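You operate a simulated robot arm through the tools that you are given. There is no shell and no other tool.

You run a simulated two-armed robot. Do the job below in one go: nothing can be reset, and whatever is moved stays where it is left.

TASK
Test grey plug 59 at about 2 bar: OK tray if it keeps the pressure, waste bin if it leaks.
Fine: clamp it, pump, wait and read; let the air off before you free the clamp and leave the air lever open.

It is judged by the outcome, as a careful person would: the job done as asked, and still so three seconds after it is handed in. It fails if anything else is knocked over, pushed out of place, dropped, spilled or broken.

THE ROBOT
Two 6-joint arms with two-finger parallel grippers on one trunk that stands fixed in place. Base frame: the origin is at the foot of the trunk, x ahead of it, y to its left, z up; the work surface is at about z = 720. Lengths are in mm, angles in degrees, forces in N, time in s.
The left shoulder is at [280, 185, 1030], the right one opposite. With the tool pointing down near the work surface each hand reaches from about 540 to 920 mm from the base axis, measured 20 degrees to its own side. Payload 1.57 kg a hand.
Tool frame (each hand has its own): the origin (TCP) lies between the finger pads and is the grasp point; the fingertips stand 30 mm ahead of it; z points along the fingers, y is the line along which they close. The gripper opens to 80 mm. The fingers are 17 mm wide and 12 mm thick; the gripper's body (40 by 82 mm) begins 80 mm behind the TCP.
Orientation is that of the tool frame in the base frame, as a unit quaternion [x, y, z, w]. With the fingers straight down and closing along the base's y, the tool's x points along the base's -x, its y along +y and its z along -z.

THE INTERFACE
- The arms move only by the tool step_arm. It takes "left_increments", "right_increments" or both (then of equal length, played together; a hand with none holds still); each is a list of rows, each an object of numbers (a shift or turn left out is 0, a gripper value left out holds the last): "dx", "dy", "dz": the shift along the base's x, y, z in units of 200 mm (1.0 is 200 mm); "rx", "ry", "rz": the turn, a rotation vector about the base's x, y, z in units of 180 degrees (1.0 is 180 degrees). In form: [{"dx": .., "dy": .., "dz": .., "rx": .., "ry": .., "rz": ..}, ...]. A call has 1 to 20 rows; each row is the pose to reach, as a shift and turn from the pose commanded when the call began. "left_claw" and "right_claw" are, for a hand that has rows, the closure, from 0 (fully open) to 1 (shut), set as the call begins (left out, the last holds). A call with a number of a shift or a turn outside -1 to 1 is refused whole. Rows are played at 5 a second. More than 50 mm and 8.6 degrees between two rows, or a gripper value outside its range, and nothing of the call is played. A pose out of reach is approached as far as the arm can. The call stops where the force on the tool passes 90 N (or 10 N more than at its start, if that is more) or the arm is blocked; 0.2 s more then pass. Each finger travels about 153 mm/s and halts on what it meets, pressing with about 38 N; the grip force reading is that of the motor and also rises with nothing between the fingers. The clock runs only during rows and for 0.2 s after the last one: add rows that repeat a pose to give the fingers time. It gives the time, the measured TCP pose, the force on the tool (base axes), the opening and the grip force at its end, in the units of the frame above (readings bear some noise), with the torque about the TCP (base axes, N m) and any sound that the robot's microphone picked up, and new pictures: "pictures" is both (left out), scene, wrist or none (wrist: the cameras of the hands that moved).
- Cameras (640 x 400 px; columns grow to the right, rows downward): "scene" is now at [237.1, 27.7, 1484.1]; the picture's right is [0.26, -0.97, 0.00], its down [-0.74, -0.20, -0.64] and it looks along [0.62, 0.17, -0.77] (base axes); focal length 288 px, centre (320, 200). "left" rides on the left gripper at [72, 7, -122] in its tool frame; the picture's right is [-0.09, 1.00, 0.00], its down [-0.84, -0.08, -0.54] and it looks along [-0.54, -0.05, 0.84] (tool axes); focal length 238 px, centre (320, 200). "right" rides on the right gripper at [72, -7, -122] in its tool frame; the picture's right is [0.09, 1.00, 0.00], its down [-0.84, 0.08, -0.54] and it looks along [-0.54, 0.05, 0.84] (tool axes); focal length 238 px, centre (320, 200). There is no depth. A picture from a camera that has moved, and an enlarged one, comes with that camera's place and axes in the base frame and with its lens. The place of the scene camera against the robot may be out by one fixed shift of up to 25 mm in any direction.
- slide_trunk(by): slides the trunk up (or, below 0, down) by that many mm; the arms and the scene camera ride with it, the base frame stays. It gives what a move gives, with no picture.
- pan_tilt(pan, tilt): turns the head with the scene camera to pan (to the left, within 86 degrees either way) and tilt (down, from -29 to 69), counted from straight ahead of the robot. It gives what a move gives, and a new picture of the scene camera.
- enlarge(camera, box): a new picture of the part [left, top, right, bottom] of that camera's present view, enlarged. The clock stands still meanwhile.
- sign_off(): hands the job in; it is judged then, once.

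Nothing tells you positions but the pictures and the camera data. Unless the task says otherwise, let go and move clear before handing in.

The tools are called after ">>>" by a JSON object that holds its "name" and its "arguments". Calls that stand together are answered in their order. step_arm: Moves the arms, as the interface text tells. Its arguments: {"type":"object","properties":{"left_increments":{"type":"array","items":{"type":"object","properties":{"dx":{"type":"number"},"dy":{"type":"number"},"dz":{"type":"number"},"rx":{"type":"number"},"ry":{"type":"number"},"rz":{"type":"number"}}}},"left_claw":{"type":"number"},"right_increments":{"type":"array","items":{"type":"object","properties":{"dx":{"type":"number"},"dy":{"type":"number"},"dz":{"type":"number"},"rx":{"type":"number"},"ry":{"type":"number"},"rz":{"type":"number"}}}},"right_claw":{"type":"number"},"pictures":{"type":"string","enum":["both","scene","wrist","none"]}},"required":[]} The other tools are called the same way: slide_trunk (by) moves the trunk up or down; pan_tilt (pan, tilt) turns the head that bears the scene camera; enlarge (camera, box) takes an enlarged picture of a part of a camera's view; sign_off () hands the job in.

At the start:

```text
clock: 0.0
left_tcp_pos: [519.9, 318.1, 1181.1]
left_tcp_rot: [0.001, 1.0, 0.0, -0.001]
left_ft_force: [0.4, 0.2, 0.3]
left_wrist_torque: [-0.02, -0.03, 0.01]
left_width: 80.0
left_grip_force: 0.1
right_tcp_pos: [559.5, -238.3, 1102.2]
right_tcp_rot: [0.0, 1.0, 0.0, 0.001]
right_ft_force: [1.1, -0.7, 0.1]
right_wrist_torque: [-0.06, 0.04, 0.0]
right_width: 80.2
right_grip_force: 0.0
trunk travel left (down, up): [-725.0, 265.0]
head pan, tilt (commanded): [15.1, 50.2]
```

scene: 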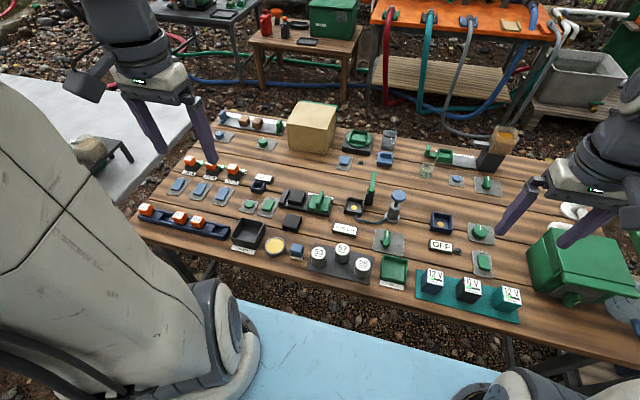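
right: 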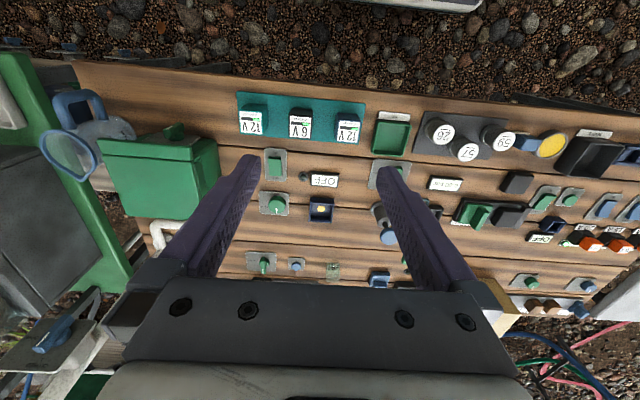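
left: 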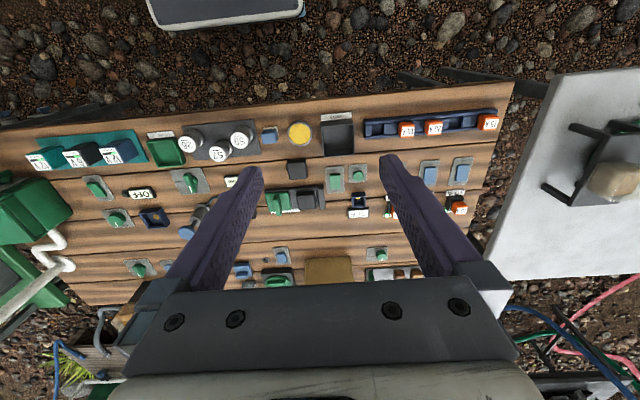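

I see a bench with many devices: grey plugs with white numbered tops (59, 57, 56) near the front edge, a green tray, a black bin and several levers and clamps. I'll enlarge the views to identify the test rig before moving.

>>> {"name": "enlarge", "arguments": {"camera": "scene", "box": [220, 160, 420, 285]}}

>>> {"name": "enlarge", "arguments": {"camera": "scene", "box": [380, 120, 540, 320]}}

>>> {"name": "enlarge", "arguments": {"camera": "scene", "box": [130, 100, 330, 260]}}

>>> {"name": "enlarge", "arguments": {"camera": "right", "box": [360, 80, 640, 300]}}

>>> {"name": "enlarge", "arguments": {"camera": "left", "box": [20, 90, 260, 300]}}

```text
3.20 times, centred on (320, 222) of scene
camera zoom: at [237.1, 27.7, 1484.1], right [0.26, -0.97, 0.0], down [-0.74, -0.2, -0.64], along [0.62, 0.17, -0.77], focal length 921 px, centre (320, 128)
```

zoom: 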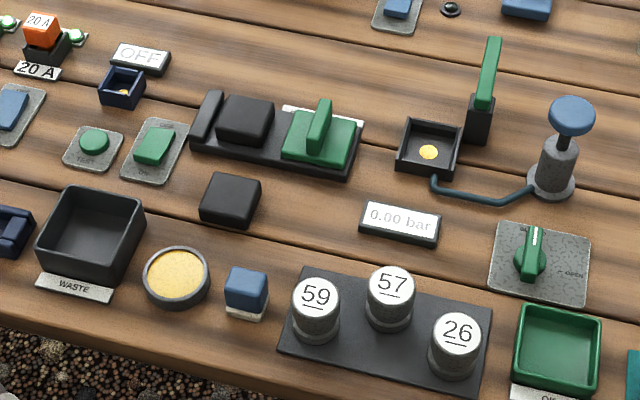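

```text
2.00 times, centred on (460, 220) of scene
camera zoom: at [237.1, 27.7, 1484.1], right [0.26, -0.97, 0.0], down [-0.74, -0.2, -0.64], along [0.62, 0.17, -0.77], focal length 576 px, centre (40, 160)
```

zoom: 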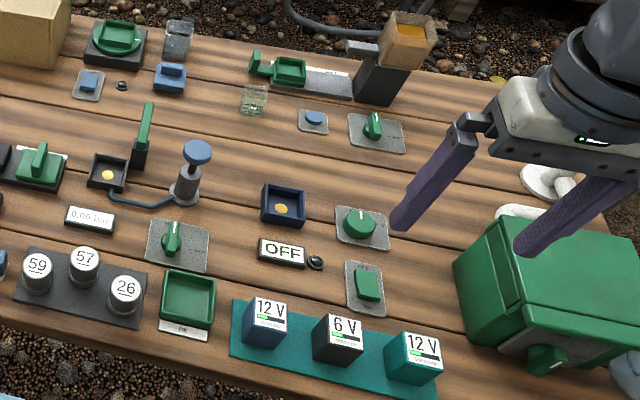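

```text
2.50 times, centred on (230, 180) of scene
camera zoom: at [237.1, 27.7, 1484.1], right [0.26, -0.97, 0.0], down [-0.74, -0.2, -0.64], along [0.62, 0.17, -0.77], focal length 720 px, centre (545, 250)
```

zoom: 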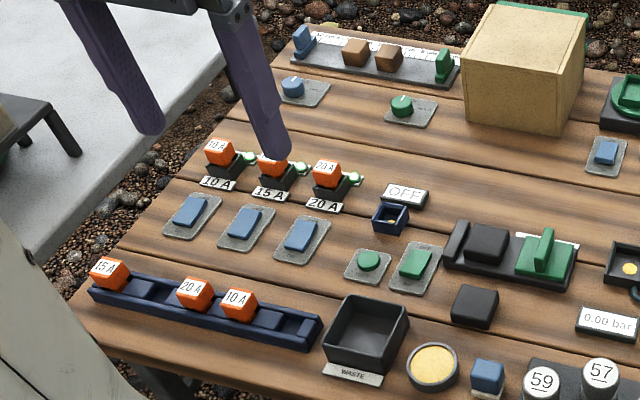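

```text
1.82 times, centred on (500, 190) of right
camera zoom: at [488.1, -246.1, 1225.3], right [-0.09, 1.0, 0.0], down [0.84, 0.08, 0.54], along [0.54, 0.05, -0.84], focal length 433 px, centre (-7, 218)
```

zoom: 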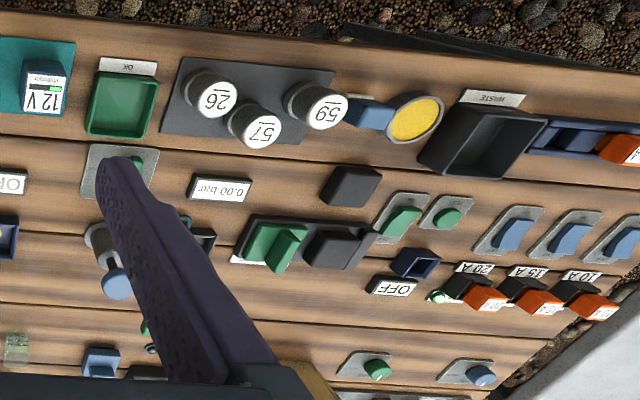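

```text
1.90 times, centred on (140, 195) of left
camera zoom: at [449.2, 324.6, 1304.5], right [0.09, 1.0, 0.0], down [0.84, -0.08, 0.54], along [0.54, -0.05, -0.84], focal length 454 px, centre (663, 210)
```

zoom: 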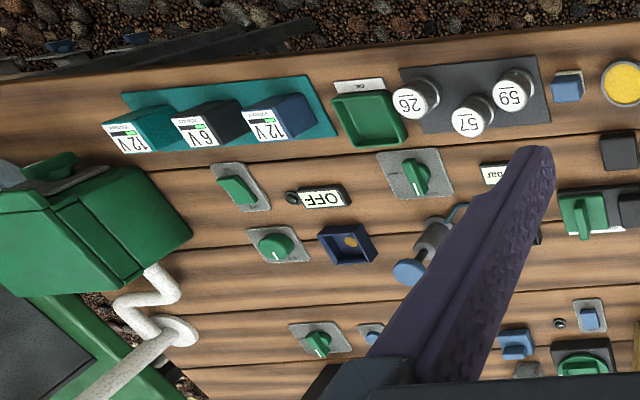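

The rig seems to be the small black nest with a yellow spot and a green upright lever, a blue-topped pump, a "0.00 bar" gauge and a green air lever marked OPEN. I'll look closer at each part before moving anything.

>>> {"name": "enlarge", "arguments": {"camera": "scene", "box": [335, 165, 415, 215]}}

>>> {"name": "enlarge", "arguments": {"camera": "scene", "box": [350, 215, 430, 265]}}

>>> {"name": "enlarge", "arguments": {"camera": "scene", "box": [275, 180, 355, 230]}}

>>> {"name": "enlarge", "arguments": {"camera": "scene", "box": [300, 235, 420, 300]}}

>>> {"name": "enlarge", "arguments": {"camera": "scene", "box": [225, 205, 325, 270]}}

```text
8.00 times, centred on (375, 190) of scene
camera zoom: at [237.1, 27.7, 1484.1], right [0.26, -0.97, 0.0], down [-0.74, -0.2, -0.64], along [0.62, 0.17, -0.77], focal length 2302 px, centre (-120, 280)
```

zoom: 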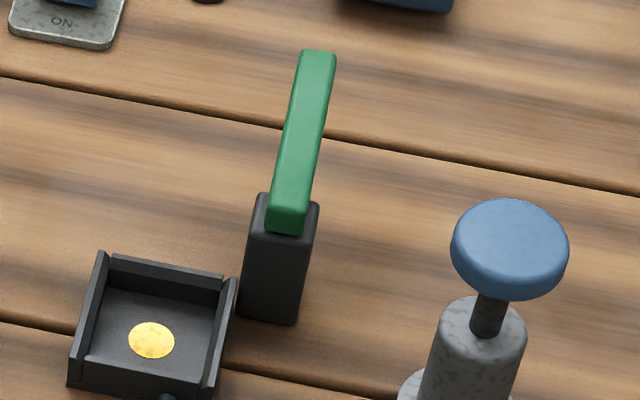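

```text
8.00 times, centred on (390, 240) of scene
camera zoom: at [237.1, 27.7, 1484.1], right [0.26, -0.97, 0.0], down [-0.74, -0.2, -0.64], along [0.62, 0.17, -0.77], focal length 2302 px, centre (-240, -120)
```

zoom: 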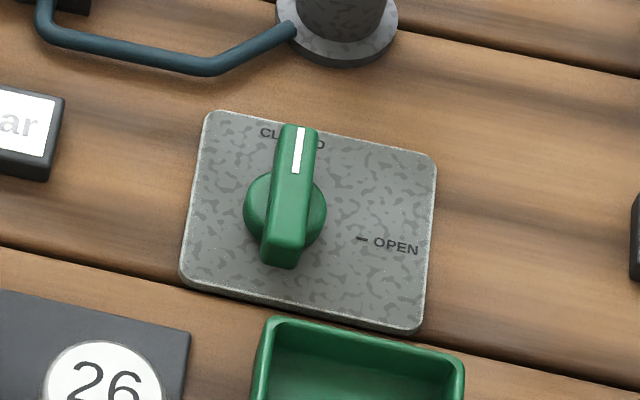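

```text
8.00 times, centred on (315, 205) of scene
camera zoom: at [237.1, 27.7, 1484.1], right [0.26, -0.97, 0.0], down [-0.74, -0.2, -0.64], along [0.62, 0.17, -0.77], focal length 2302 px, centre (360, 160)
```

zoom: 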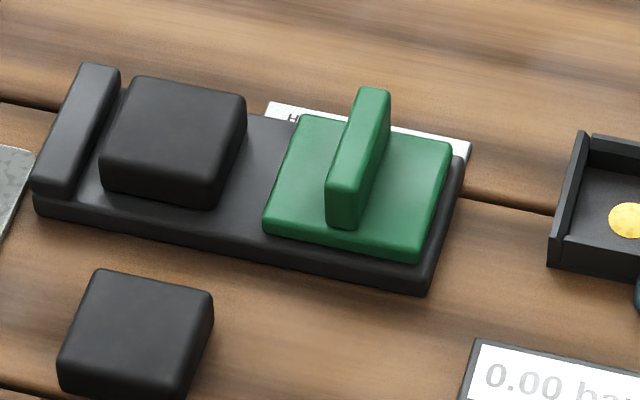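

```text
5.33 times, centred on (360, 268) of scene
camera zoom: at [237.1, 27.7, 1484.1], right [0.26, -0.97, 0.0], down [-0.74, -0.2, -0.64], along [0.62, 0.17, -0.77], focal length 1535 px, centre (107, -160)
```

zoom: 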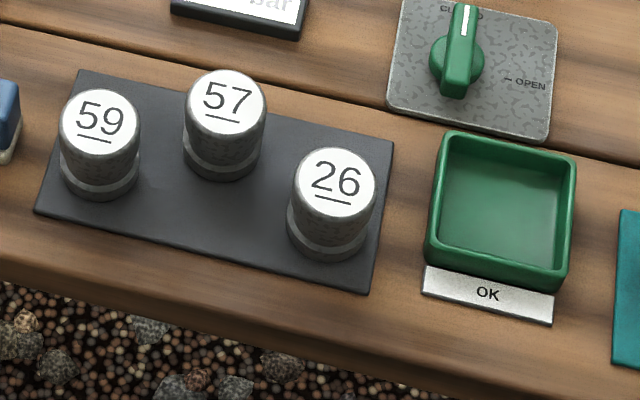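

```text
6.15 times, centred on (275, 238) of scene
camera zoom: at [237.1, 27.7, 1484.1], right [0.26, -0.97, 0.0], down [-0.74, -0.2, -0.64], along [0.62, 0.17, -0.77], focal length 1771 px, centre (597, -31)
```

zoom: 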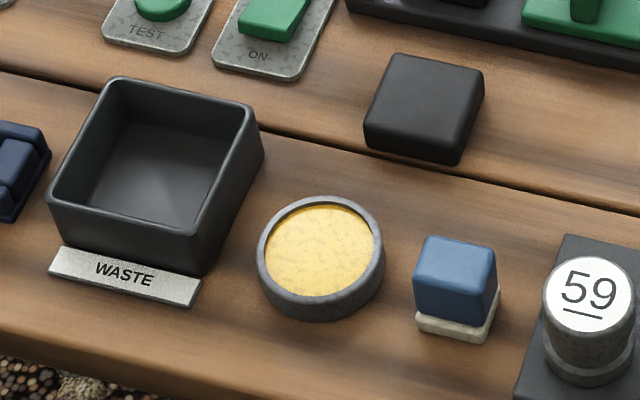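

The rig is clear now: nest with a post-mounted green clamp lever, pump, gauge, and an air lever that's currently at CLOSED, with OPEN a quarter turn clockwise. I'll bring the left hand above the bench for a closer, well-calibrated look with its wrist camera.

>>> {"name": "step_arm", "arguments": {"left_increments": [{"dx": 0.08, "dy": -0.14, "dz": -0.13}, {"dx": 0.16, "dy": -0.28, "dz": -0.26}, {"dx": 0.24, "dy": -0.42, "dz": -0.39}, {"dx": 0.32, "dy": -0.56, "dz": -0.52}, {"dx": 0.4, "dy": -0.7, "dz": -0.65}, {"dx": 0.48, "dy": -0.84, "dz": -0.78}, {"dx": 0.55, "dy": -0.95, "dz": -0.905}, {"dx": 0.55, "dy": -0.95, "dz": -0.905}], "pictures": "both"}}

```text
clock: 1.8
left_tcp_pos: [630.1, 125.3, 1001.4]
left_tcp_rot: [-0.001, 1.0, 0.0, 0.0]
left_ft_force: [0.6, -0.4, 0.3]
left_wrist_torque: [-0.03, 0.02, -0.03]
left_width: 80.2
left_grip_force: 0.1
right_tcp_pos: [559.6, -237.8, 1101.8]
right_tcp_rot: [0.0, 1.0, 0.0, 0.0]
right_ft_force: [-0.1, -0.4, 0.0]
right_wrist_torque: [0.01, 0.03, 0.0]
right_width: 79.7
right_grip_force: 0.1
trunk travel left (down, up): [-725.0, 265.0]
head pan, tilt (commanded): [15.1, 50.2]
camera scene: at [237.3, 27.5, 1484.0], right [0.26, -0.97, 0.0], down [-0.74, -0.2, -0.64], along [0.62, 0.17, -0.77], focal length 288 px, centre (320, 200)
camera left: at [558.9, 132.7, 1124.2], right [0.09, 1.0, 0.0], down [0.84, -0.08, 0.54], along [0.54, -0.05, -0.84], focal length 238 px, centre (320, 200)
```

scene: 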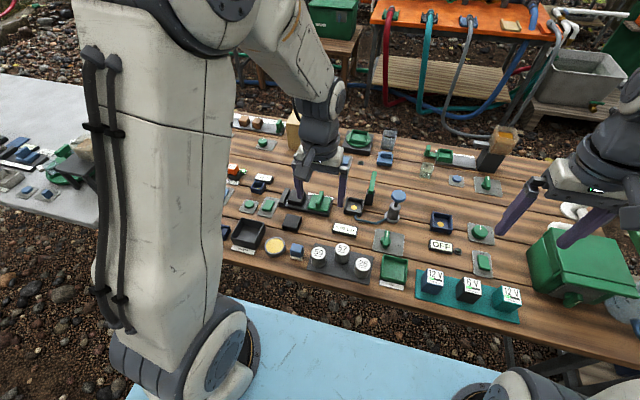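
left: 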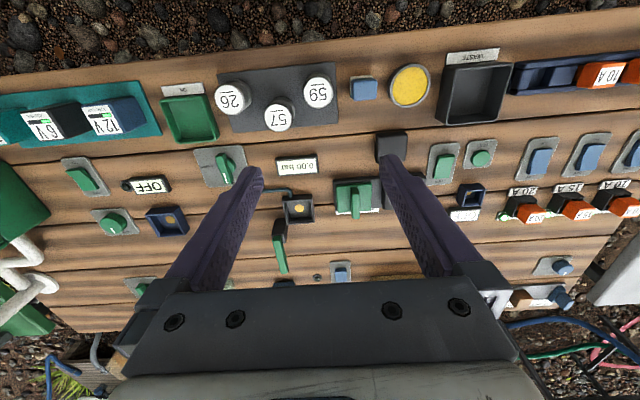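

The wrist view now shows the plugs, the rig and both trays. I'll enlarge it to measure positions accurately.

>>> {"name": "enlarge", "arguments": {"camera": "left", "box": [190, 60, 350, 160]}}

>>> {"name": "enlarge", "arguments": {"camera": "left", "box": [180, 140, 340, 290]}}

>>> {"name": "enlarge", "arguments": {"camera": "left", "box": [340, 40, 520, 150]}}

>>> {"name": "enlarge", "arguments": {"camera": "scene", "box": [330, 165, 430, 260]}}

```text
4.00 times, centred on (270, 110) of left
camera zoom: at [558.9, 132.7, 1124.2], right [0.09, 1.0, 0.0], down [0.84, -0.08, 0.54], along [0.54, -0.05, -0.84], focal length 953 px, centre (520, 560)
```

zoom: 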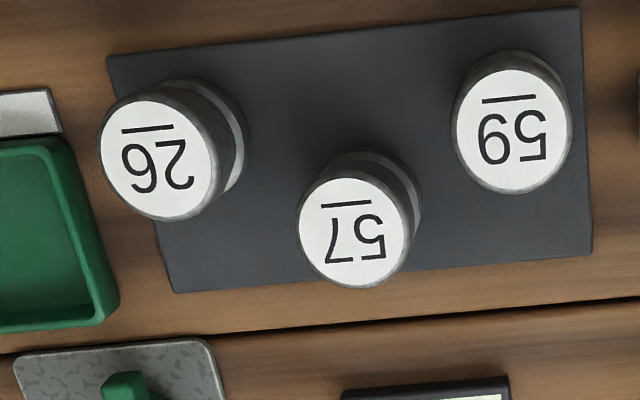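

```text
2.67 times, centred on (260, 215) of left
camera zoom: at [558.9, 132.7, 1124.2], right [0.09, 1.0, 0.0], down [0.84, -0.08, 0.54], along [0.54, -0.05, -0.84], focal length 636 px, centre (480, 160)
```

zoom: 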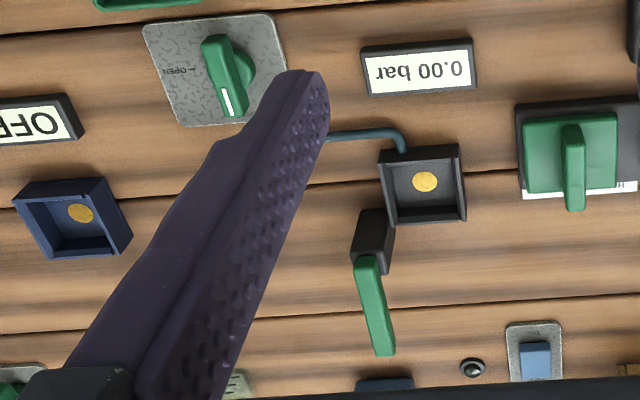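

```text
3.56 times, centred on (430, 95) of left
camera zoom: at [558.9, 132.7, 1124.2], right [0.09, 1.0, 0.0], down [0.84, -0.08, 0.54], along [0.54, -0.05, -0.84], focal length 848 px, centre (-71, 573)
```

zoom: 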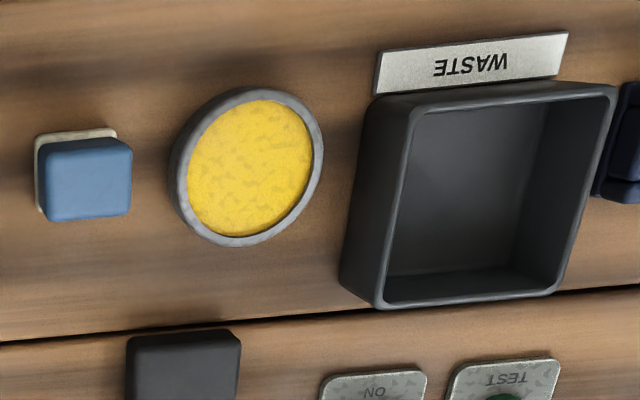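

```text
4.21 times, centred on (380, 212) of scene
camera zoom: at [237.3, 27.5, 1484.0], right [0.26, -0.97, 0.0], down [-0.74, -0.2, -0.64], along [0.62, 0.17, -0.77], focal length 1212 px, centre (67, 147)
```

zoom: 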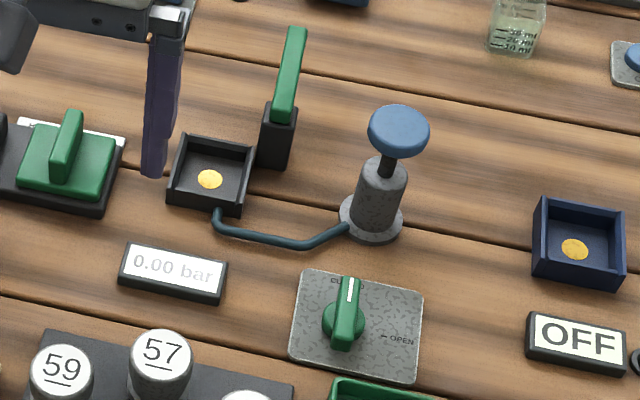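

Estimates so far: plug 59 near (610,127), nest near (830,65), clamp post near (865,25), pump near (827,-60) with its knob at z≈820, valve near (727,-63). I'll move the left camera closer over the rig to refine these.

>>> {"name": "step_arm", "arguments": {"left_increments": [{"dx": 0.12, "dy": -0.06, "dz": -0.15}, {"dx": 0.24, "dy": -0.12, "dz": -0.3}, {"dx": 0.36, "dy": -0.18, "dz": -0.45}, {"dx": 0.46, "dy": -0.25, "dz": -0.58}, {"dx": 0.46, "dy": -0.25, "dz": -0.58}, {"dx": 0.46, "dy": -0.25, "dz": -0.58}], "pictures": "wrist"}}

>>> {"name": "enlarge", "arguments": {"camera": "left", "box": [220, 100, 440, 300]}}

```text
clock: 3.2
left_tcp_pos: [722.6, 77.9, 886.0]
left_tcp_rot: [0.0, 1.0, 0.0, 0.0]
left_ft_force: [0.4, 0.1, 0.2]
left_wrist_torque: [0.03, -0.02, 0.0]
left_width: 80.0
left_grip_force: 0.1
right_tcp_pos: [559.7, -238.1, 1102.1]
right_tcp_rot: [0.0, 1.0, 0.0, -0.001]
right_ft_force: [0.1, -0.2, 0.7]
right_wrist_torque: [0.02, 0.01, -0.01]
right_width: 79.9
right_grip_force: 0.1
trunk travel left (down, up): [-725.0, 265.0]
head pan, tilt (commanded): [15.1, 50.2]
camera left: at [652.1, 84.6, 1008.0], right [0.09, 1.0, 0.0], down [0.84, -0.08, 0.54], along [0.54, -0.05, -0.84], focal length 238 px, centre (320, 200)
```

left: 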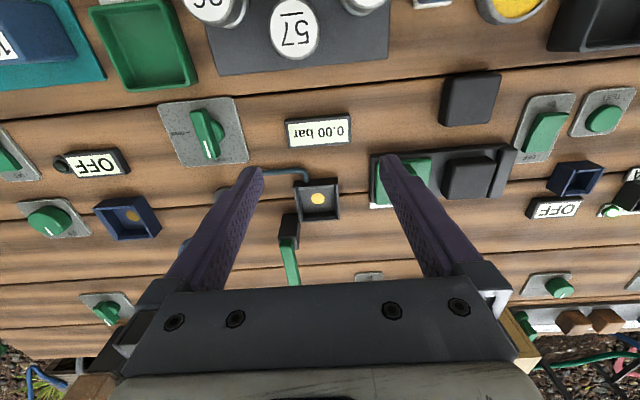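

```text
2.00 times, centred on (330, 200) of left
camera zoom: at [652.1, 84.6, 1008.0], right [0.09, 1.0, 0.0], down [0.84, -0.08, 0.54], along [0.54, -0.05, -0.84], focal length 477 px, centre (300, 200)
```

zoom: 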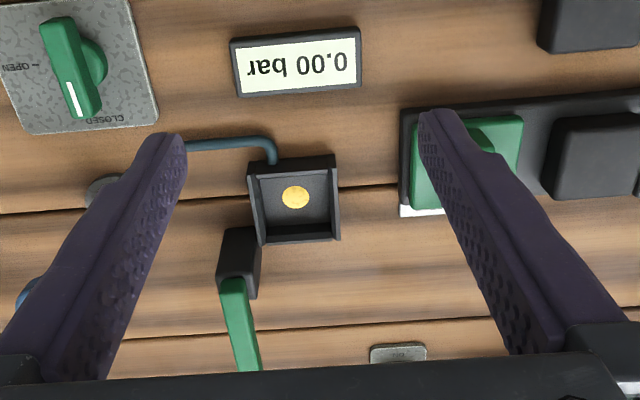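

>>> {"name": "enlarge", "arguments": {"camera": "left", "box": [265, 160, 361, 220]}}

>>> {"name": "enlarge", "arguments": {"camera": "left", "box": [265, 190, 361, 290]}}

>>> {"name": "enlarge", "arguments": {"camera": "left", "box": [150, 85, 260, 175]}}

>>> {"name": "enlarge", "arguments": {"camera": "left", "box": [180, 0, 400, 80]}}

```text
6.67 times, centred on (313, 190) of left
camera zoom: at [652.1, 84.6, 1008.0], right [0.09, 1.0, 0.0], down [0.84, -0.08, 0.54], along [0.54, -0.05, -0.84], focal length 1589 px, centre (367, 267)
```

zoom: 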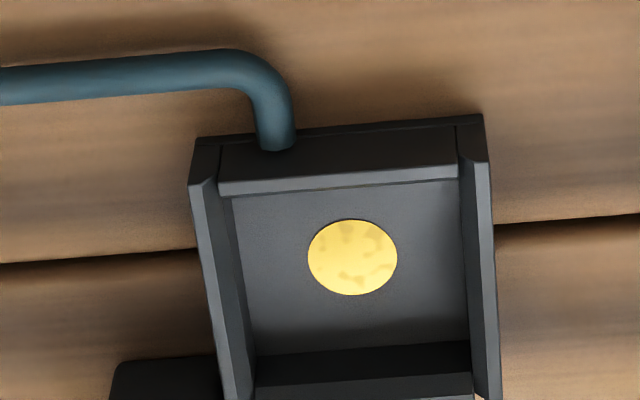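

```text
4.00 times, centred on (313, 240) of left
camera zoom: at [652.1, 84.6, 1008.0], right [0.09, 1.0, 0.0], down [0.84, -0.08, 0.54], along [0.54, -0.05, -0.84], focal length 953 px, centre (348, 40)
```

zoom: 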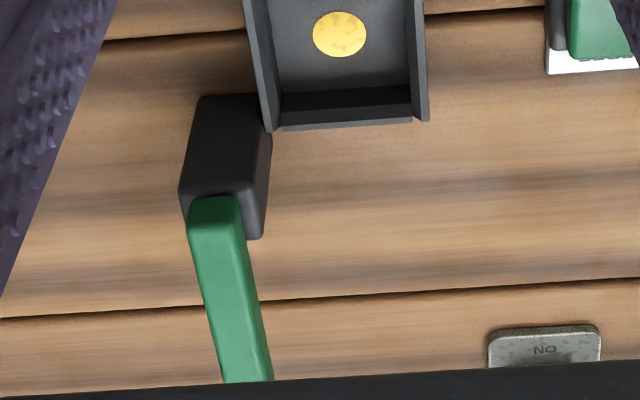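

```text
4.44 times, centred on (205, 130) of left
camera zoom: at [652.1, 84.6, 1008.0], right [0.09, 1.0, 0.0], down [0.84, -0.08, 0.54], along [0.54, -0.05, -0.84], focal length 1059 px, centre (831, 511)
```

zoom: 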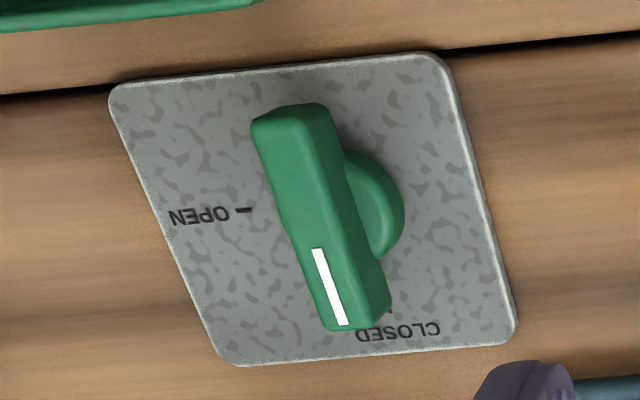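

```text
2.91 times, centred on (290, 40) of left
camera zoom: at [652.1, 84.6, 1008.0], right [0.09, 1.0, 0.0], down [0.84, -0.08, 0.54], along [0.54, -0.05, -0.84], focal length 693 px, centre (407, 666)
```

zoom: 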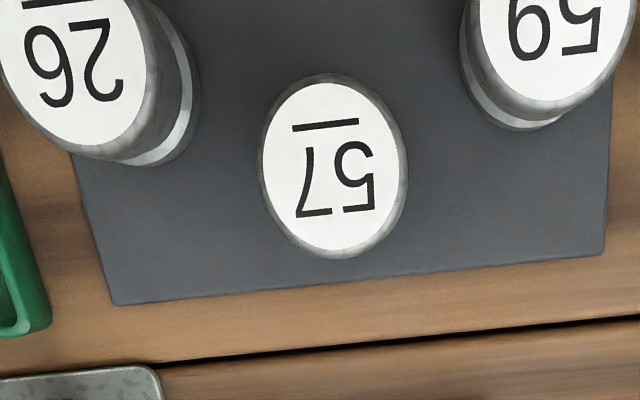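

The nest is square to the bench (inside about 47 mm, centre near (830,65)), and the clamp post stands at about (870,22) with an upright lever roughly 90 mm tall. Next I'll bring the right hand round, turned 90°, to see the lever and pump from the side and learn how the lever hinges.

>>> {"name": "step_arm", "arguments": {"right_increments": [{"dx": 0.08, "dy": 0.027, "dz": -0.055, "rz": 0.0454}, {"dx": 0.16, "dy": 0.054, "dz": -0.11, "rz": 0.0908}, {"dx": 0.24, "dy": 0.08, "dz": -0.165, "rz": 0.1362}, {"dx": 0.32, "dy": 0.11, "dz": -0.22, "rz": 0.1816}, {"dx": 0.4, "dy": 0.135, "dz": -0.275, "rz": 0.227}, {"dx": 0.48, "dy": 0.16, "dz": -0.33, "rz": 0.2724}, {"dx": 0.56, "dy": 0.19, "dz": -0.385, "rz": 0.3178}, {"dx": 0.64, "dy": 0.215, "dz": -0.44, "rz": 0.3632}, {"dx": 0.72, "dy": 0.24, "dz": -0.5, "rz": 0.4086}, {"dx": 0.8, "dy": 0.27, "dz": -0.55, "rz": 0.454}, {"dx": 0.88, "dy": 0.3, "dz": -0.6, "rz": 0.5}, {"dx": 0.88, "dy": 0.3, "dz": -0.6, "rz": 0.5}], "pictures": "both"}}

```text
clock: 5.8
left_tcp_pos: [722.0, 77.3, 885.3]
left_tcp_rot: [0.001, 1.0, 0.001, 0.0]
left_ft_force: [-0.8, -0.3, 0.1]
left_wrist_torque: [0.01, -0.01, -0.03]
left_width: 79.8
left_grip_force: 0.0
right_tcp_pos: [736.6, -177.6, 981.5]
right_tcp_rot: [0.708, -0.706, 0.0, 0.0]
right_ft_force: [-0.5, -0.1, -0.1]
right_wrist_torque: [-0.01, 0.01, 0.0]
right_width: 79.9
right_grip_force: 0.0
trunk travel left (down, up): [-725.0, 265.0]
head pan, tilt (commanded): [15.1, 50.2]
camera scene: at [237.3, 27.6, 1484.0], right [0.26, -0.97, 0.0], down [-0.74, -0.2, -0.64], along [0.62, 0.17, -0.77], focal length 288 px, centre (320, 200)
camera right: at [744.1, -251.4, 1104.6], right [-1.0, -0.09, 0.0], down [-0.08, 0.84, 0.54], along [-0.05, 0.54, -0.84], focal length 238 px, centre (320, 200)
```

scene: 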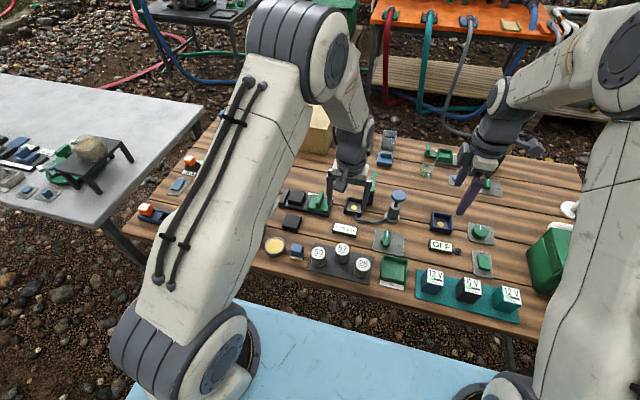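
right: 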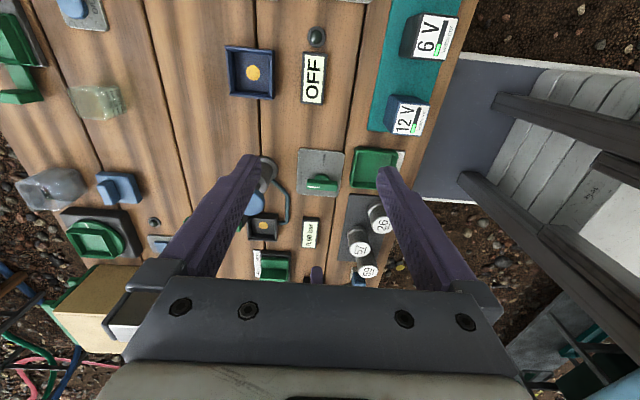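

>>> {"name": "step_arm", "arguments": {"right_increments": [{"dx": 0.16, "dy": 0.03, "dz": -0.1}, {"dx": 0.32, "dy": 0.06, "dz": -0.2}, {"dx": 0.48, "dy": 0.09, "dz": -0.3}, {"dx": 0.64, "dy": 0.12, "dz": -0.4}, {"dx": 0.64, "dy": 0.12, "dz": -0.4}], "pictures": "wrist"}}

>>> {"name": "enlarge", "arguments": {"camera": "right", "box": [250, 150, 390, 285]}}

>>> {"name": "enlarge", "arguments": {"camera": "scene", "box": [340, 160, 420, 230]}}

```text
clock: 7.0
left_tcp_pos: [723.5, 78.2, 885.0]
left_tcp_rot: [0.0, 1.0, 0.0, 0.0]
left_ft_force: [0.9, -0.4, 0.6]
left_wrist_torque: [0.02, 0.01, 0.01]
left_width: 79.9
left_grip_force: 0.0
right_tcp_pos: [865.7, -153.1, 901.2]
right_tcp_rot: [-0.707, 0.707, 0.001, -0.001]
right_ft_force: [0.8, -0.1, -0.3]
right_wrist_torque: [0.0, 0.0, 0.0]
right_width: 80.0
right_grip_force: 0.1
trunk travel left (down, up): [-725.0, 265.0]
head pan, tilt (commanded): [15.1, 50.2]
camera right: at [872.8, -226.5, 1024.0], right [-1.0, -0.09, 0.0], down [-0.08, 0.84, 0.54], along [-0.05, 0.54, -0.84], focal length 238 px, centre (320, 200)
```

right: 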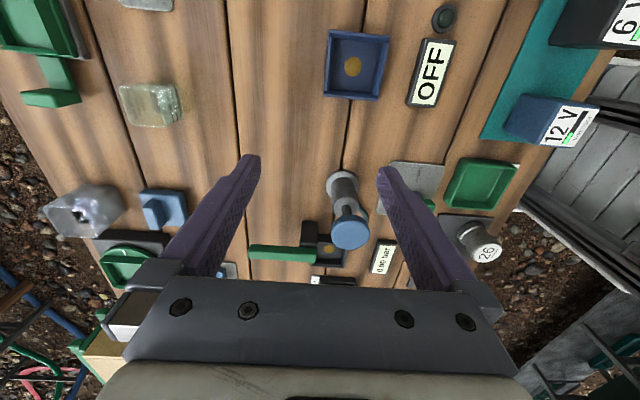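

```text
2.96 times, centred on (320, 218) of right
camera zoom: at [872.8, -226.5, 1024.0], right [-1.0, -0.09, 0.0], down [-0.08, 0.84, 0.54], along [-0.05, 0.54, -0.84], focal length 706 px, centre (320, 148)
```

zoom: 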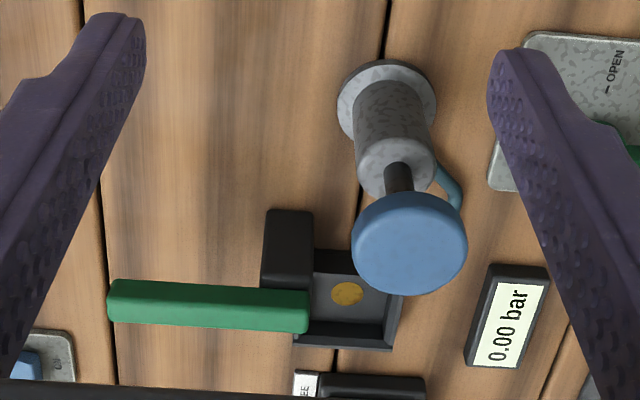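

```text
5.71 times, centred on (380, 195) of scene
camera zoom: at [237.4, 27.6, 1484.0], right [0.26, -0.97, 0.0], down [-0.74, -0.2, -0.64], along [0.62, 0.17, -0.77], focal length 1644 px, centre (-23, 229)
```

zoom: 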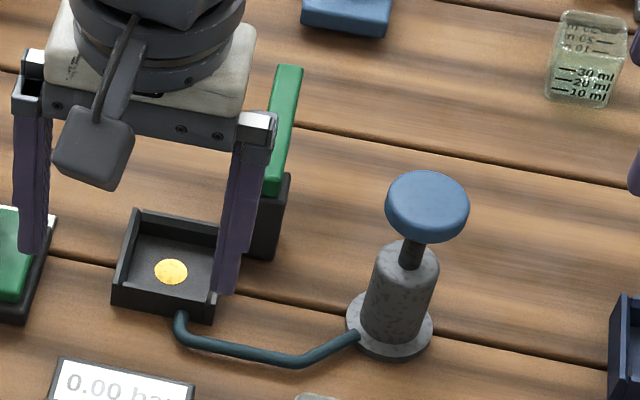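

From the side, the clamp lever actually lies horizontally, pointing away from me (+x) on top of the post at z≈785, so it probably swings over the nest. I'll look at the details closer to confirm the hinge and the pump.

>>> {"name": "enlarge", "arguments": {"camera": "right", "box": [240, 210, 340, 285]}}

>>> {"name": "enlarge", "arguments": {"camera": "right", "box": [315, 155, 395, 260]}}

>>> {"name": "enlarge", "arguments": {"camera": "scene", "box": [368, 170, 392, 205]}}

```text
5.33 times, centred on (290, 248) of right
camera zoom: at [872.8, -226.5, 1024.0], right [-1.0, -0.09, 0.0], down [-0.08, 0.84, 0.54], along [-0.05, 0.54, -0.84], focal length 1271 px, centre (480, -53)
```

zoom: 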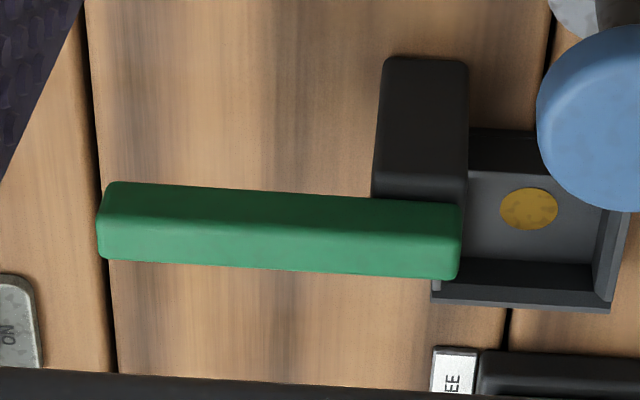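

```text
3.81 times, centred on (355, 208) of right
camera zoom: at [872.8, -226.5, 1024.0], right [-1.0, -0.09, 0.0], down [-0.08, 0.84, 0.54], along [-0.05, 0.54, -0.84], focal length 908 px, centre (187, 171)
```

zoom: 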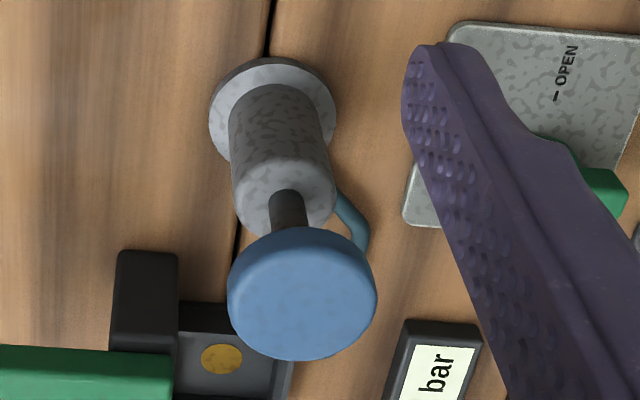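

```text
11.43 times, centred on (380, 188) of scene
camera zoom: at [237.4, 27.6, 1484.0], right [0.26, -0.97, 0.0], down [-0.74, -0.2, -0.64], along [0.62, 0.17, -0.77], focal length 3289 px, centre (-366, 343)
```

zoom: 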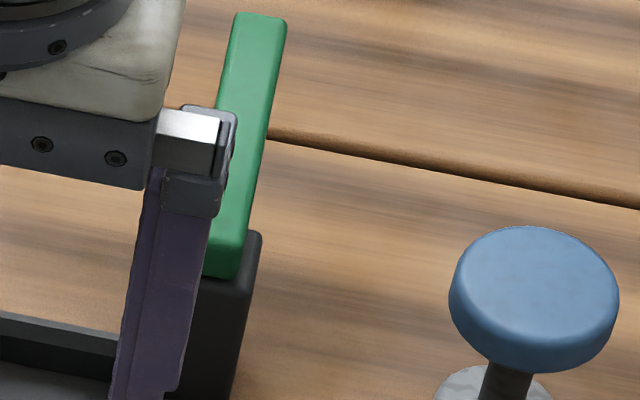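

The lever is a bar on top of the post (x≈858–948, z≈778–793), most likely swinging about the post, and the pump knob is at about (825,-65) with its top at z≈829. Now I'll take the left hand back above plug 59 and measure it closely.

>>> {"name": "step_arm", "arguments": {"left_increments": [{"dx": -0.15, "dy": 0.065, "dz": -0.04}, {"dx": -0.3, "dy": 0.13, "dz": -0.08}, {"dx": -0.45, "dy": 0.19, "dz": -0.12}, {"dx": -0.56, "dy": 0.245, "dz": -0.17}, {"dx": -0.56, "dy": 0.245, "dz": -0.17}], "pictures": "wrist"}}

>>> {"name": "enlarge", "arguments": {"camera": "left", "box": [240, 80, 400, 180]}}

```text
clock: 8.2
left_tcp_pos: [608.5, 127.6, 849.9]
left_tcp_rot: [0.0, 1.0, -0.001, -0.001]
left_ft_force: [0.9, -0.5, -0.3]
left_wrist_torque: [0.03, -0.03, 0.0]
left_width: 80.2
left_grip_force: 0.0
right_tcp_pos: [866.4, -153.5, 902.0]
right_tcp_rot: [-0.706, 0.708, 0.0, 0.0]
right_ft_force: [0.4, 0.3, -0.4]
right_wrist_torque: [0.0, -0.03, 0.0]
right_width: 80.0
right_grip_force: 0.0
trunk travel left (down, up): [-725.0, 265.0]
head pan, tilt (commanded): [15.1, 50.2]
camera left: at [538.2, 134.0, 973.0], right [0.09, 1.0, 0.0], down [0.84, -0.08, 0.54], along [0.54, -0.05, -0.84], focal length 238 px, centre (320, 200)
```

left: 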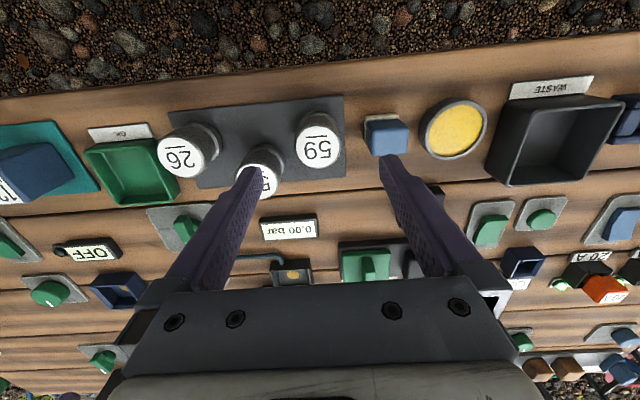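

```text
4.00 times, centred on (320, 130) of left
camera zoom: at [538.2, 134.0, 973.0], right [0.09, 1.0, 0.0], down [0.84, -0.08, 0.54], along [0.54, -0.05, -0.84], focal length 953 px, centre (320, 480)
```

zoom: 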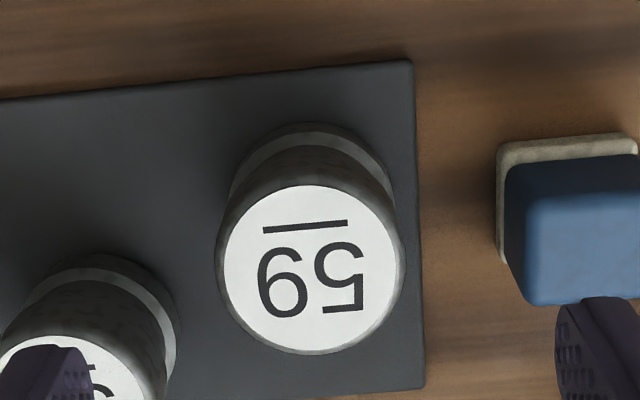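

Plug 59 stands at about (611,125.5) with its top at z≈773, about 40 mm wide with a slightly wider foot. I'll narrow the left fingers to about 56 mm (to clear the blue block and plug 57), and lower over its upper half.

>>> {"name": "step_arm", "arguments": {"left_claw": 0.3, "left_increments": [{"dx": 0.0055, "dy": -0.008, "dz": 0}, {"dx": 0.0055, "dy": -0.008, "dz": -0.1}, {"dx": 0.0055, "dy": -0.008, "dz": -0.2}, {"dx": 0.0055, "dy": -0.008, "dz": -0.25}, {"dx": 0.0055, "dy": -0.008, "dz": -0.25}], "pictures": "wrist"}}

>>> {"name": "enlarge", "arguments": {"camera": "left", "box": [220, 80, 420, 220]}}

```text
clock: 9.4
left_tcp_pos: [610.7, 123.9, 800.4]
left_tcp_rot: [0.0, 1.0, 0.0, 0.0]
left_ft_force: [0.1, 0.7, -0.3]
left_wrist_torque: [-0.01, -0.03, -0.01]
left_width: 56.0
left_grip_force: 0.0
right_tcp_pos: [865.1, -154.5, 901.0]
right_tcp_rot: [-0.707, 0.707, 0.0, -0.001]
right_ft_force: [0.7, 0.7, 0.3]
right_wrist_torque: [-0.01, 0.0, 0.01]
right_width: 80.0
right_grip_force: 0.0
trunk travel left (down, up): [-725.0, 265.0]
head pan, tilt (commanded): [15.1, 50.2]
camera left: at [539.9, 131.9, 922.7], right [0.09, 1.0, 0.0], down [0.84, -0.08, 0.54], along [0.54, -0.05, -0.84], focal length 238 px, centre (320, 200)
```

left: 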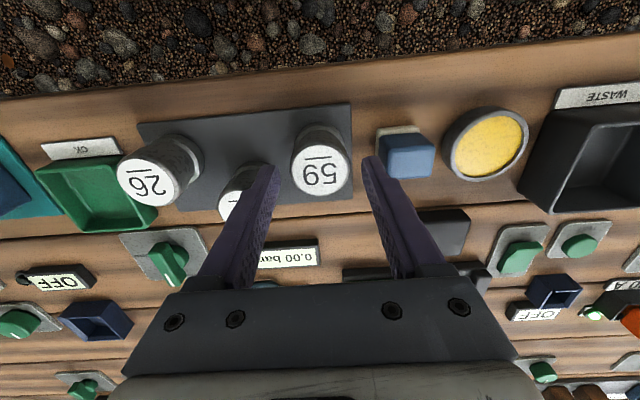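

```text
2.86 times, centred on (320, 150) of left
camera zoom: at [539.9, 131.9, 922.7], right [0.09, 1.0, 0.0], down [0.84, -0.08, 0.54], along [0.54, -0.05, -0.84], focal length 681 px, centre (320, 343)
```

zoom: 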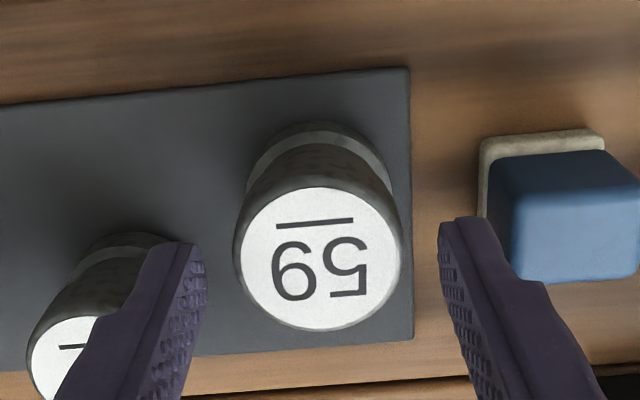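

The fingers straddle plug 59 evenly. I'll lower the last 21 mm, then close on it.

>>> {"name": "step_arm", "arguments": {"left_increments": [{"dy": 0.003, "dz": -0.05}, {"dy": 0.003, "dz": -0.105}, {"dy": 0.003, "dz": -0.105}], "pictures": "none"}}

>>> {"name": "step_arm", "arguments": {"left_claw": 0.7, "left_increments": [{"dz": 0}, {"dz": 0}, {"dz": 0}], "pictures": "wrist"}}

```text
clock: 10.2
left_tcp_pos: [610.8, 125.1, 779.0]
left_tcp_rot: [0.0, 1.0, -0.001, 0.0]
left_ft_force: [-0.4, 0.1, 0.5]
left_wrist_torque: [-0.02, 0.0, 0.0]
left_width: 56.0
left_grip_force: 0.1
right_tcp_pos: [866.2, -153.6, 901.5]
right_tcp_rot: [-0.707, 0.707, 0.001, 0.001]
right_ft_force: [0.2, -1.3, 0.0]
right_wrist_torque: [0.02, 0.01, 0.0]
right_width: 80.3
right_grip_force: 0.1
trunk travel left (down, up): [-725.0, 265.0]
head pan, tilt (commanded): [15.1, 50.2]
```

```text
clock: 11.0
left_tcp_pos: [611.5, 125.5, 779.1]
left_tcp_rot: [0.0, 1.0, 0.0, 0.0]
left_ft_force: [-0.1, 0.2, 0.0]
left_wrist_torque: [0.03, -0.01, 0.02]
left_width: 40.6
left_grip_force: 38.1
right_tcp_pos: [866.3, -154.1, 902.4]
right_tcp_rot: [0.707, -0.707, 0.0, 0.0]
right_ft_force: [-0.3, 0.6, 0.8]
right_wrist_torque: [-0.04, 0.0, 0.02]
right_width: 79.8
right_grip_force: 0.0
trunk travel left (down, up): [-725.0, 265.0]
head pan, tilt (commanded): [15.1, 50.2]
camera left: at [540.6, 132.8, 902.1], right [0.09, 1.0, 0.0], down [0.84, -0.08, 0.54], along [0.54, -0.05, -0.84], focal length 238 px, centre (320, 200)
```

left: 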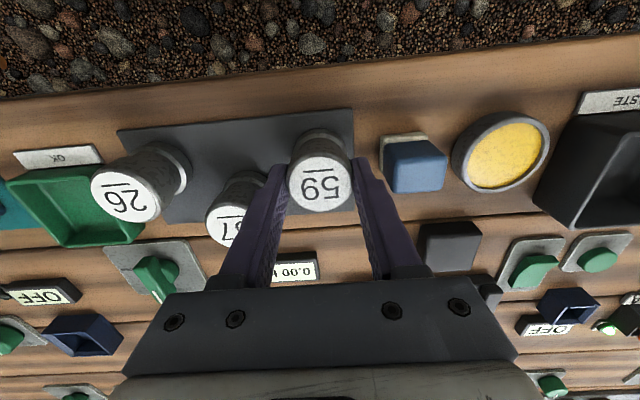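

Plug 59 is held (40.6 mm wide, 38 N). I'll lift it and carry it toward the nest.

>>> {"name": "step_arm", "arguments": {"left_increments": [{"dz": 0.1}, {"dz": 0.25}, {"dz": 0.38}, {"dx": 0.2, "dy": -0.055, "dz": 0.38}, {"dx": 0.42, "dy": -0.115, "dz": 0.38}, {"dx": 0.64, "dy": -0.175, "dz": 0.38}, {"dx": 0.86, "dy": -0.235, "dz": 0.38}, {"dx": 0.94, "dy": -0.257, "dz": 0.38}, {"dx": 0.94, "dy": -0.257, "dz": 0.38}], "pictures": "both"}}

```text
clock: 13.0
left_tcp_pos: [797.6, 74.1, 855.7]
left_tcp_rot: [0.0, 1.0, 0.0, -0.001]
left_ft_force: [-1.0, 0.0, -0.1]
left_wrist_torque: [0.02, 0.0, -0.01]
left_width: 23.9
left_grip_force: 0.1
right_tcp_pos: [866.4, -154.1, 901.0]
right_tcp_rot: [0.707, -0.707, -0.001, 0.0]
right_ft_force: [0.5, -0.3, -0.1]
right_wrist_torque: [0.0, 0.03, -0.02]
right_width: 80.1
right_grip_force: 0.0
trunk travel left (down, up): [-725.0, 265.0]
head pan, tilt (commanded): [15.1, 50.2]
camera scene: at [237.3, 27.6, 1484.1], right [0.26, -0.97, 0.0], down [-0.74, -0.2, -0.64], along [0.62, 0.17, -0.77], focal length 288 px, centre (320, 200)
camera left: at [728.4, 80.2, 978.4], right [0.09, 1.0, 0.0], down [0.84, -0.08, 0.54], along [0.54, -0.05, -0.84], focal length 238 px, centre (320, 200)
```

scene: 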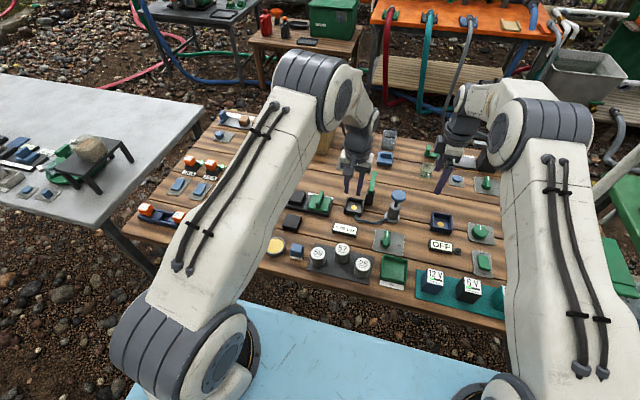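
left: 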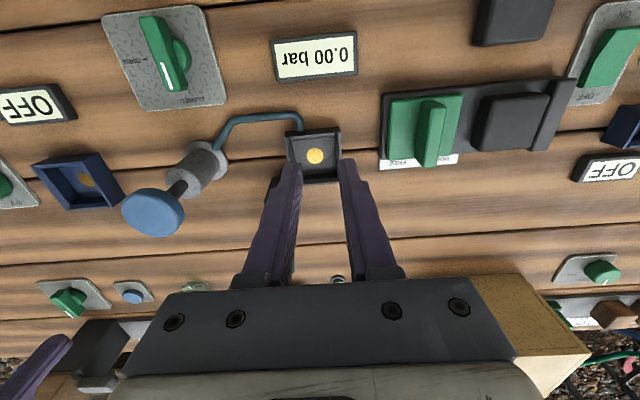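

The gripper has closed to its set 24 mm, so the plug slipped out during the lift. I'll check where it is now.

>>> {"name": "enlarge", "arguments": {"camera": "scene", "box": [290, 225, 400, 295]}}

>>> {"name": "enlarge", "arguments": {"camera": "scene", "box": [250, 150, 430, 290]}}

```text
5.71 times, centred on (345, 260) of scene
camera zoom: at [237.3, 27.6, 1484.1], right [0.26, -0.97, 0.0], down [-0.74, -0.2, -0.64], along [0.62, 0.17, -0.77], focal length 1644 px, centre (177, -143)
```

zoom: 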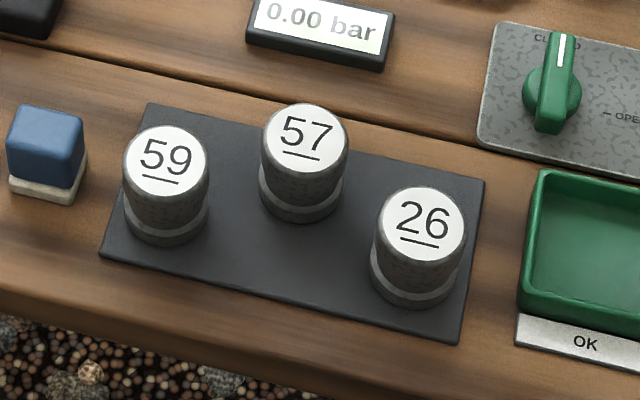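

```text
2.86 times, centred on (340, 220) of scene
camera zoom: at [237.3, 27.6, 1484.1], right [0.26, -0.97, 0.0], down [-0.74, -0.2, -0.64], along [0.62, 0.17, -0.77], focal length 822 px, centre (263, 143)
```

zoom: 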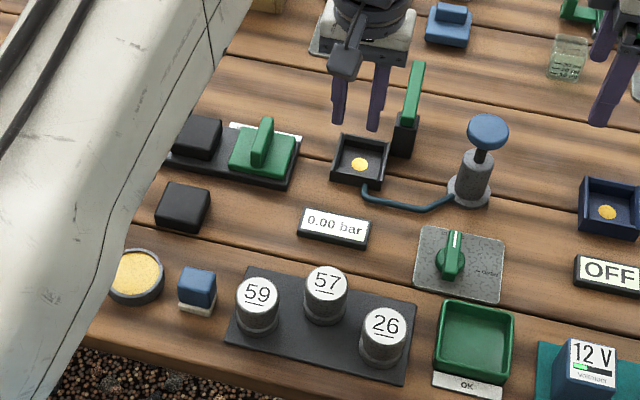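

Plug 59 is still upright on its pad, only shifted a few mm. Before re-gripping lower, I'll check the nest's wall heights from here so I know how low I may hold the plug.

>>> {"name": "enlarge", "arguments": {"camera": "left", "box": [270, 115, 360, 195]}}

>>> {"name": "enlarge", "arguments": {"camera": "scene", "box": [340, 185, 380, 220]}}

>>> {"name": "enlarge", "arguments": {"camera": "right", "box": [295, 225, 345, 275]}}

```text
5.00 times, centred on (315, 155) of left
camera zoom: at [728.4, 80.2, 978.4], right [0.09, 1.0, 0.0], down [0.84, -0.08, 0.54], along [0.54, -0.05, -0.84], focal length 1192 px, centre (345, 425)
```

zoom: 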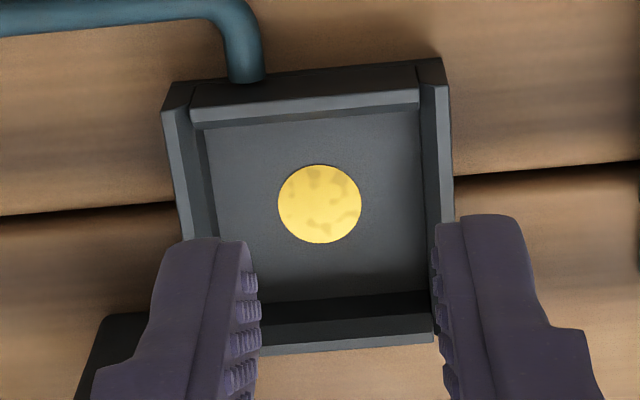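

```text
11.43 times, centred on (360, 202) of scene
camera zoom: at [237.3, 27.6, 1484.1], right [0.26, -0.97, 0.0], down [-0.74, -0.2, -0.64], along [0.62, 0.17, -0.77], focal length 3289 px, centre (-137, 171)
```

zoom: 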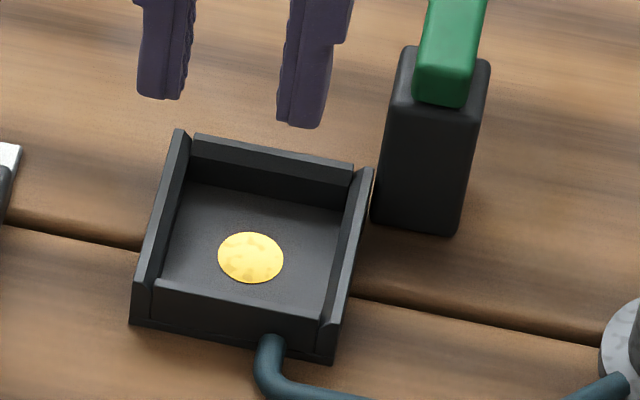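

```text
8.00 times, centred on (320, 250) of right
camera zoom: at [872.6, -226.6, 1024.4], right [-1.0, -0.09, 0.0], down [-0.08, 0.84, 0.54], along [-0.05, 0.54, -0.84], focal length 1907 px, centre (320, -200)
```

zoom: 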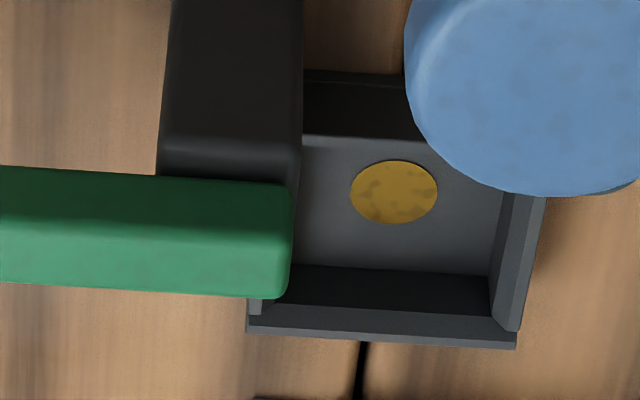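

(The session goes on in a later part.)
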